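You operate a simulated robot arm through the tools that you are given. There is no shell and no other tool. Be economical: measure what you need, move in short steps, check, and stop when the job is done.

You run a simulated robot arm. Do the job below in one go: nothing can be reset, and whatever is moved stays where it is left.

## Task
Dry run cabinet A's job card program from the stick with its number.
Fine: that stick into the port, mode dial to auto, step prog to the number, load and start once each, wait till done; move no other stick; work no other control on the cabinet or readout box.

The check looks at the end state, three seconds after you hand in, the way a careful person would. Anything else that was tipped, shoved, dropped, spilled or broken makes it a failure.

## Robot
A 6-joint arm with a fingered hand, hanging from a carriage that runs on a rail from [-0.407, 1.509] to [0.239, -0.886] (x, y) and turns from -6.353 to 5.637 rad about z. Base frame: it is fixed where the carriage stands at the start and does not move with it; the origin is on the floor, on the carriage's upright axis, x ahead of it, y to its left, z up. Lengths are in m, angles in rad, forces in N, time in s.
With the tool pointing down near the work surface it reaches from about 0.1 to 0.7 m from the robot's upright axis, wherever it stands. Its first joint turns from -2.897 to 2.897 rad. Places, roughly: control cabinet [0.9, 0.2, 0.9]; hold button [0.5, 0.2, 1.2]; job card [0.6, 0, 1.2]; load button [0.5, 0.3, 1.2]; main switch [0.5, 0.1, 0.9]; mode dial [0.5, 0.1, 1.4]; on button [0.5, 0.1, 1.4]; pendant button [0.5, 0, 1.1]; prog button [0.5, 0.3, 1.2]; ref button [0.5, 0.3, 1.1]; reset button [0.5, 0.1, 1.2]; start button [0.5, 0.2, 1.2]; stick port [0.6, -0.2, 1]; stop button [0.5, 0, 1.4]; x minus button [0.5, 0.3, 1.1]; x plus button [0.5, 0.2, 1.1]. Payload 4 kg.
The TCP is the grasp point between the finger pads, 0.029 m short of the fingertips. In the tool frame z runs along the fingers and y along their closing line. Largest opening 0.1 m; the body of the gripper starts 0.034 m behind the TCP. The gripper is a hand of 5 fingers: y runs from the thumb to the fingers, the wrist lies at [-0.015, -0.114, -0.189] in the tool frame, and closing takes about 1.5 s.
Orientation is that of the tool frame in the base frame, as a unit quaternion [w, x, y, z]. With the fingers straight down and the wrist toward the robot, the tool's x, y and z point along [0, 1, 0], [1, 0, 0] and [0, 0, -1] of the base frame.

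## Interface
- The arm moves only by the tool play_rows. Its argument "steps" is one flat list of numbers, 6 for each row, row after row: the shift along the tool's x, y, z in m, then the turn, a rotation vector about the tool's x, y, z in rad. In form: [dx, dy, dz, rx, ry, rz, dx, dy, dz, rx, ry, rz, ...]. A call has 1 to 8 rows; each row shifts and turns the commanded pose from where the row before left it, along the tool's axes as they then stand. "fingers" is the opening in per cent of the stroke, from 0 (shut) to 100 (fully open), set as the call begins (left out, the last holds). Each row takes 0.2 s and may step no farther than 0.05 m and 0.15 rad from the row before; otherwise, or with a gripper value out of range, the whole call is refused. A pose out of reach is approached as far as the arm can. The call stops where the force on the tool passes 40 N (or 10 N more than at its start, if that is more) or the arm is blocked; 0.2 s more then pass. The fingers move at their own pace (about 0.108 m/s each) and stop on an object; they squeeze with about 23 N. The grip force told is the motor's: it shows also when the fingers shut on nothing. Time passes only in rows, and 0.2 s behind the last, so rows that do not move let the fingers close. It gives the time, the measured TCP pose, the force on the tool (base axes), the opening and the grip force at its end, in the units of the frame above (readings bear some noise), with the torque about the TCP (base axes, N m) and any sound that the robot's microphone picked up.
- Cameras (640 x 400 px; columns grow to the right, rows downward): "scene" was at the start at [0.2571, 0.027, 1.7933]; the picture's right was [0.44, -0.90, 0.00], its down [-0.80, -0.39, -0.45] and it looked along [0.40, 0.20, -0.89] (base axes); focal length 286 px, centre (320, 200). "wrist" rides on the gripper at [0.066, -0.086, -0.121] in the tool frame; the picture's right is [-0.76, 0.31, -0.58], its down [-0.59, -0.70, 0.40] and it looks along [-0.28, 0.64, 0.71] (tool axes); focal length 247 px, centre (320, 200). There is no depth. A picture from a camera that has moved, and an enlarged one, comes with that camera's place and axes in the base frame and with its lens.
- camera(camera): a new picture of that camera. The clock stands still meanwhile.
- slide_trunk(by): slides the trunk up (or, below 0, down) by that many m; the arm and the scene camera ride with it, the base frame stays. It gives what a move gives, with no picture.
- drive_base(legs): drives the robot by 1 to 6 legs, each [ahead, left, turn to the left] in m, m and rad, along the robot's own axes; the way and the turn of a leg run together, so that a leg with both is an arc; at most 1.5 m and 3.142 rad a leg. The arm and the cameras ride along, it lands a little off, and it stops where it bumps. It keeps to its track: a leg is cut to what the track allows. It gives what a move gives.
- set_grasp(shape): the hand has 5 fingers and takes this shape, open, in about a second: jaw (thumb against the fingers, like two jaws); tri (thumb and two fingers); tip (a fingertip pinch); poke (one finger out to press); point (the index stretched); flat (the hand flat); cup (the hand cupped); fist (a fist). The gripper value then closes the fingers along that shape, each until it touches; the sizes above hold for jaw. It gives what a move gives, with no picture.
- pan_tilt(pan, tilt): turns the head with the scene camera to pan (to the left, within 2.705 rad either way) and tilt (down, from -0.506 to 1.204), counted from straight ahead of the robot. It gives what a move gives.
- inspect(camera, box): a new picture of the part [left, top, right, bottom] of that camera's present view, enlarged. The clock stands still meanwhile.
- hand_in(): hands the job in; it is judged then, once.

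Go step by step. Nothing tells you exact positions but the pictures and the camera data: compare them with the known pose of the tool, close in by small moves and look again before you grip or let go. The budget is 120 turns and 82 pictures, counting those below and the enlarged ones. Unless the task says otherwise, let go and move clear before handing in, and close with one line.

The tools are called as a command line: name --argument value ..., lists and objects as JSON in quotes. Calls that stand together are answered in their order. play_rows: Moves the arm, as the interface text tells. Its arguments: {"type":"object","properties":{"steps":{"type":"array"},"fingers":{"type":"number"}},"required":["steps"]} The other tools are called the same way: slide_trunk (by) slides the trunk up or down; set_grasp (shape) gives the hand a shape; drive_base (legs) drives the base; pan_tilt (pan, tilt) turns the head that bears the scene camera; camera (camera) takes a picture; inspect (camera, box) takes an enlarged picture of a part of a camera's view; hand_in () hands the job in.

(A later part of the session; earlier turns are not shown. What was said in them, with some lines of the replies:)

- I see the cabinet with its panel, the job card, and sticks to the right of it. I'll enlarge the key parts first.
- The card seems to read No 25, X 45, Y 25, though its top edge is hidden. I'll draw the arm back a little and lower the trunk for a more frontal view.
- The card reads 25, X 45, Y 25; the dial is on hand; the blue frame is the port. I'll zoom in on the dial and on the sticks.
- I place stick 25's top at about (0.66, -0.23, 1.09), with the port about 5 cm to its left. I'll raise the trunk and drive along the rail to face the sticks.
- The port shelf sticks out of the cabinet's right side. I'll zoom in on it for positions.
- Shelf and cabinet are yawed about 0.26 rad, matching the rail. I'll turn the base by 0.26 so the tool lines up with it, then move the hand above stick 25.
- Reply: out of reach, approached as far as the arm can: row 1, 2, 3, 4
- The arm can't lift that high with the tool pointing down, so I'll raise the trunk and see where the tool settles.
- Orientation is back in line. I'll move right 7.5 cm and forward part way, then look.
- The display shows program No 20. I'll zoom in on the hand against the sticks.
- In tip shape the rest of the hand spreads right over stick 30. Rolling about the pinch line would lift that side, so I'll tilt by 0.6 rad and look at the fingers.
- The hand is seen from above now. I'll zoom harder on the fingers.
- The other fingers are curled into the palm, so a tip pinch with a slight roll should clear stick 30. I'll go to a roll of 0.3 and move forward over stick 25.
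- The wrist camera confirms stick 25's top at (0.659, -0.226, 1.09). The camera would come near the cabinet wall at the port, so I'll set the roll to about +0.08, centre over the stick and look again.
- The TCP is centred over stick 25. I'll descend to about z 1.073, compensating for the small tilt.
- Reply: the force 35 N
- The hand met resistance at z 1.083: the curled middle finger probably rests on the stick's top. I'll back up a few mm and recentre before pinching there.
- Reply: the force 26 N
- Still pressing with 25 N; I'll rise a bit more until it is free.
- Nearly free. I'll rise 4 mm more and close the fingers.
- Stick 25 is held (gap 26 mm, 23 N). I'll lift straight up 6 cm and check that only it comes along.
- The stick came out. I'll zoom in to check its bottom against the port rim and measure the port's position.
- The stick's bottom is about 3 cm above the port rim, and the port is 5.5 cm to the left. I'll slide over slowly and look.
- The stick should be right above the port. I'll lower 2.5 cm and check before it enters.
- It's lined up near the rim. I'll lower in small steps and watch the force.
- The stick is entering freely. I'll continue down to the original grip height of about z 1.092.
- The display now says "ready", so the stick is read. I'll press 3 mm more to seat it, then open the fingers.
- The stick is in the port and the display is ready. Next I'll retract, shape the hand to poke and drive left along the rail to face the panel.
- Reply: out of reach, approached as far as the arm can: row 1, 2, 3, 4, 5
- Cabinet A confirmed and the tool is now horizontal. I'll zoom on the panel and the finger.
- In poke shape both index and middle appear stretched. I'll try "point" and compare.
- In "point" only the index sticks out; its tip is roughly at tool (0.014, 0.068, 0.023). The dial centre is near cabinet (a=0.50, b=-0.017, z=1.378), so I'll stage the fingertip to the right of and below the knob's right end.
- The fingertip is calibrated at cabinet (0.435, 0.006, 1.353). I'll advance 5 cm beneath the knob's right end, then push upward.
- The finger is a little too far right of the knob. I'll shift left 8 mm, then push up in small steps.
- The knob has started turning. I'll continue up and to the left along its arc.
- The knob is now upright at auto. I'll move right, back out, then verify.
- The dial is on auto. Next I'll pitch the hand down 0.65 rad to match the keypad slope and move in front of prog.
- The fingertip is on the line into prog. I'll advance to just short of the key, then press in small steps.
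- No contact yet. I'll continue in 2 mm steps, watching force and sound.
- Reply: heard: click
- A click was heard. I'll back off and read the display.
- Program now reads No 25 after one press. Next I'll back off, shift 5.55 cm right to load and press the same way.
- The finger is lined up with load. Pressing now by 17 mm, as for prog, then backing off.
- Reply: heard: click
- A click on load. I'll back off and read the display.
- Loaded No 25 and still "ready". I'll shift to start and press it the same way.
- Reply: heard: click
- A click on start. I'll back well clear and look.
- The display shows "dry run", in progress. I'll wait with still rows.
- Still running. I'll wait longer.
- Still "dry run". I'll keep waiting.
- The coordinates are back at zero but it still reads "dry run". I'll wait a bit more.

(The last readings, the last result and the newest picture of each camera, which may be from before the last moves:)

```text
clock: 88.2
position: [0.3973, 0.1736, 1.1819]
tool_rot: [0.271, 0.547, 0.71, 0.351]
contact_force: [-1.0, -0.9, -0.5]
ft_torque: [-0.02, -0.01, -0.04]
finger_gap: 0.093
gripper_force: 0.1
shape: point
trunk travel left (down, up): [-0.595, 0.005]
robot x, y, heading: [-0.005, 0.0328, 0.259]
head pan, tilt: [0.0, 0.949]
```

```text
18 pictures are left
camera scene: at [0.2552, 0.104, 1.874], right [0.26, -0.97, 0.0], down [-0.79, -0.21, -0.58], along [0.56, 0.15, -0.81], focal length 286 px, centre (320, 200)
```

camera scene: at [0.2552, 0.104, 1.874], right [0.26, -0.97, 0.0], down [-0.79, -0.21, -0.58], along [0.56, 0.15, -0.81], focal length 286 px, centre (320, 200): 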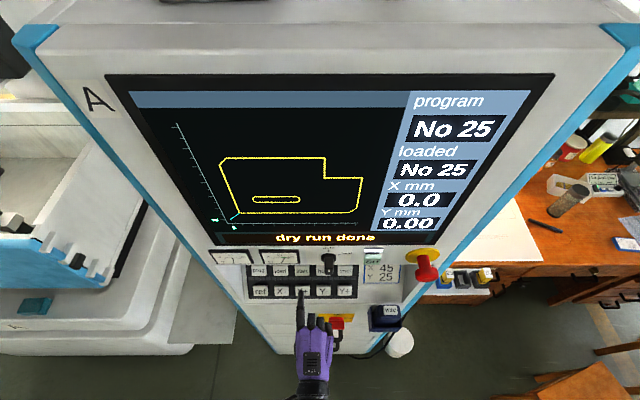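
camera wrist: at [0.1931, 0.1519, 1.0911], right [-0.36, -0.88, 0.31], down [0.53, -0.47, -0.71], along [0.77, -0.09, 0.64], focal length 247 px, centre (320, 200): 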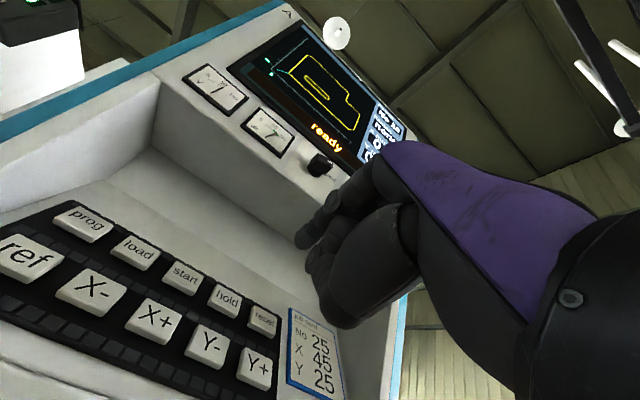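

"dry run done" is shown, stick 25 is in the port, stick 30 is untouched and the hand is clear. Handing in.

hand_in

```text
The job is handed in.
```

Cabinet A finished the dry run of program 25 from stick 25. The display reads "dry run done", with the dial on auto and prog, load and start pressed once each. While picking up stick 25, the hand pushed down on it with about 35 N before I backed off; I saw no damage, and stick 30 is still in its holder.
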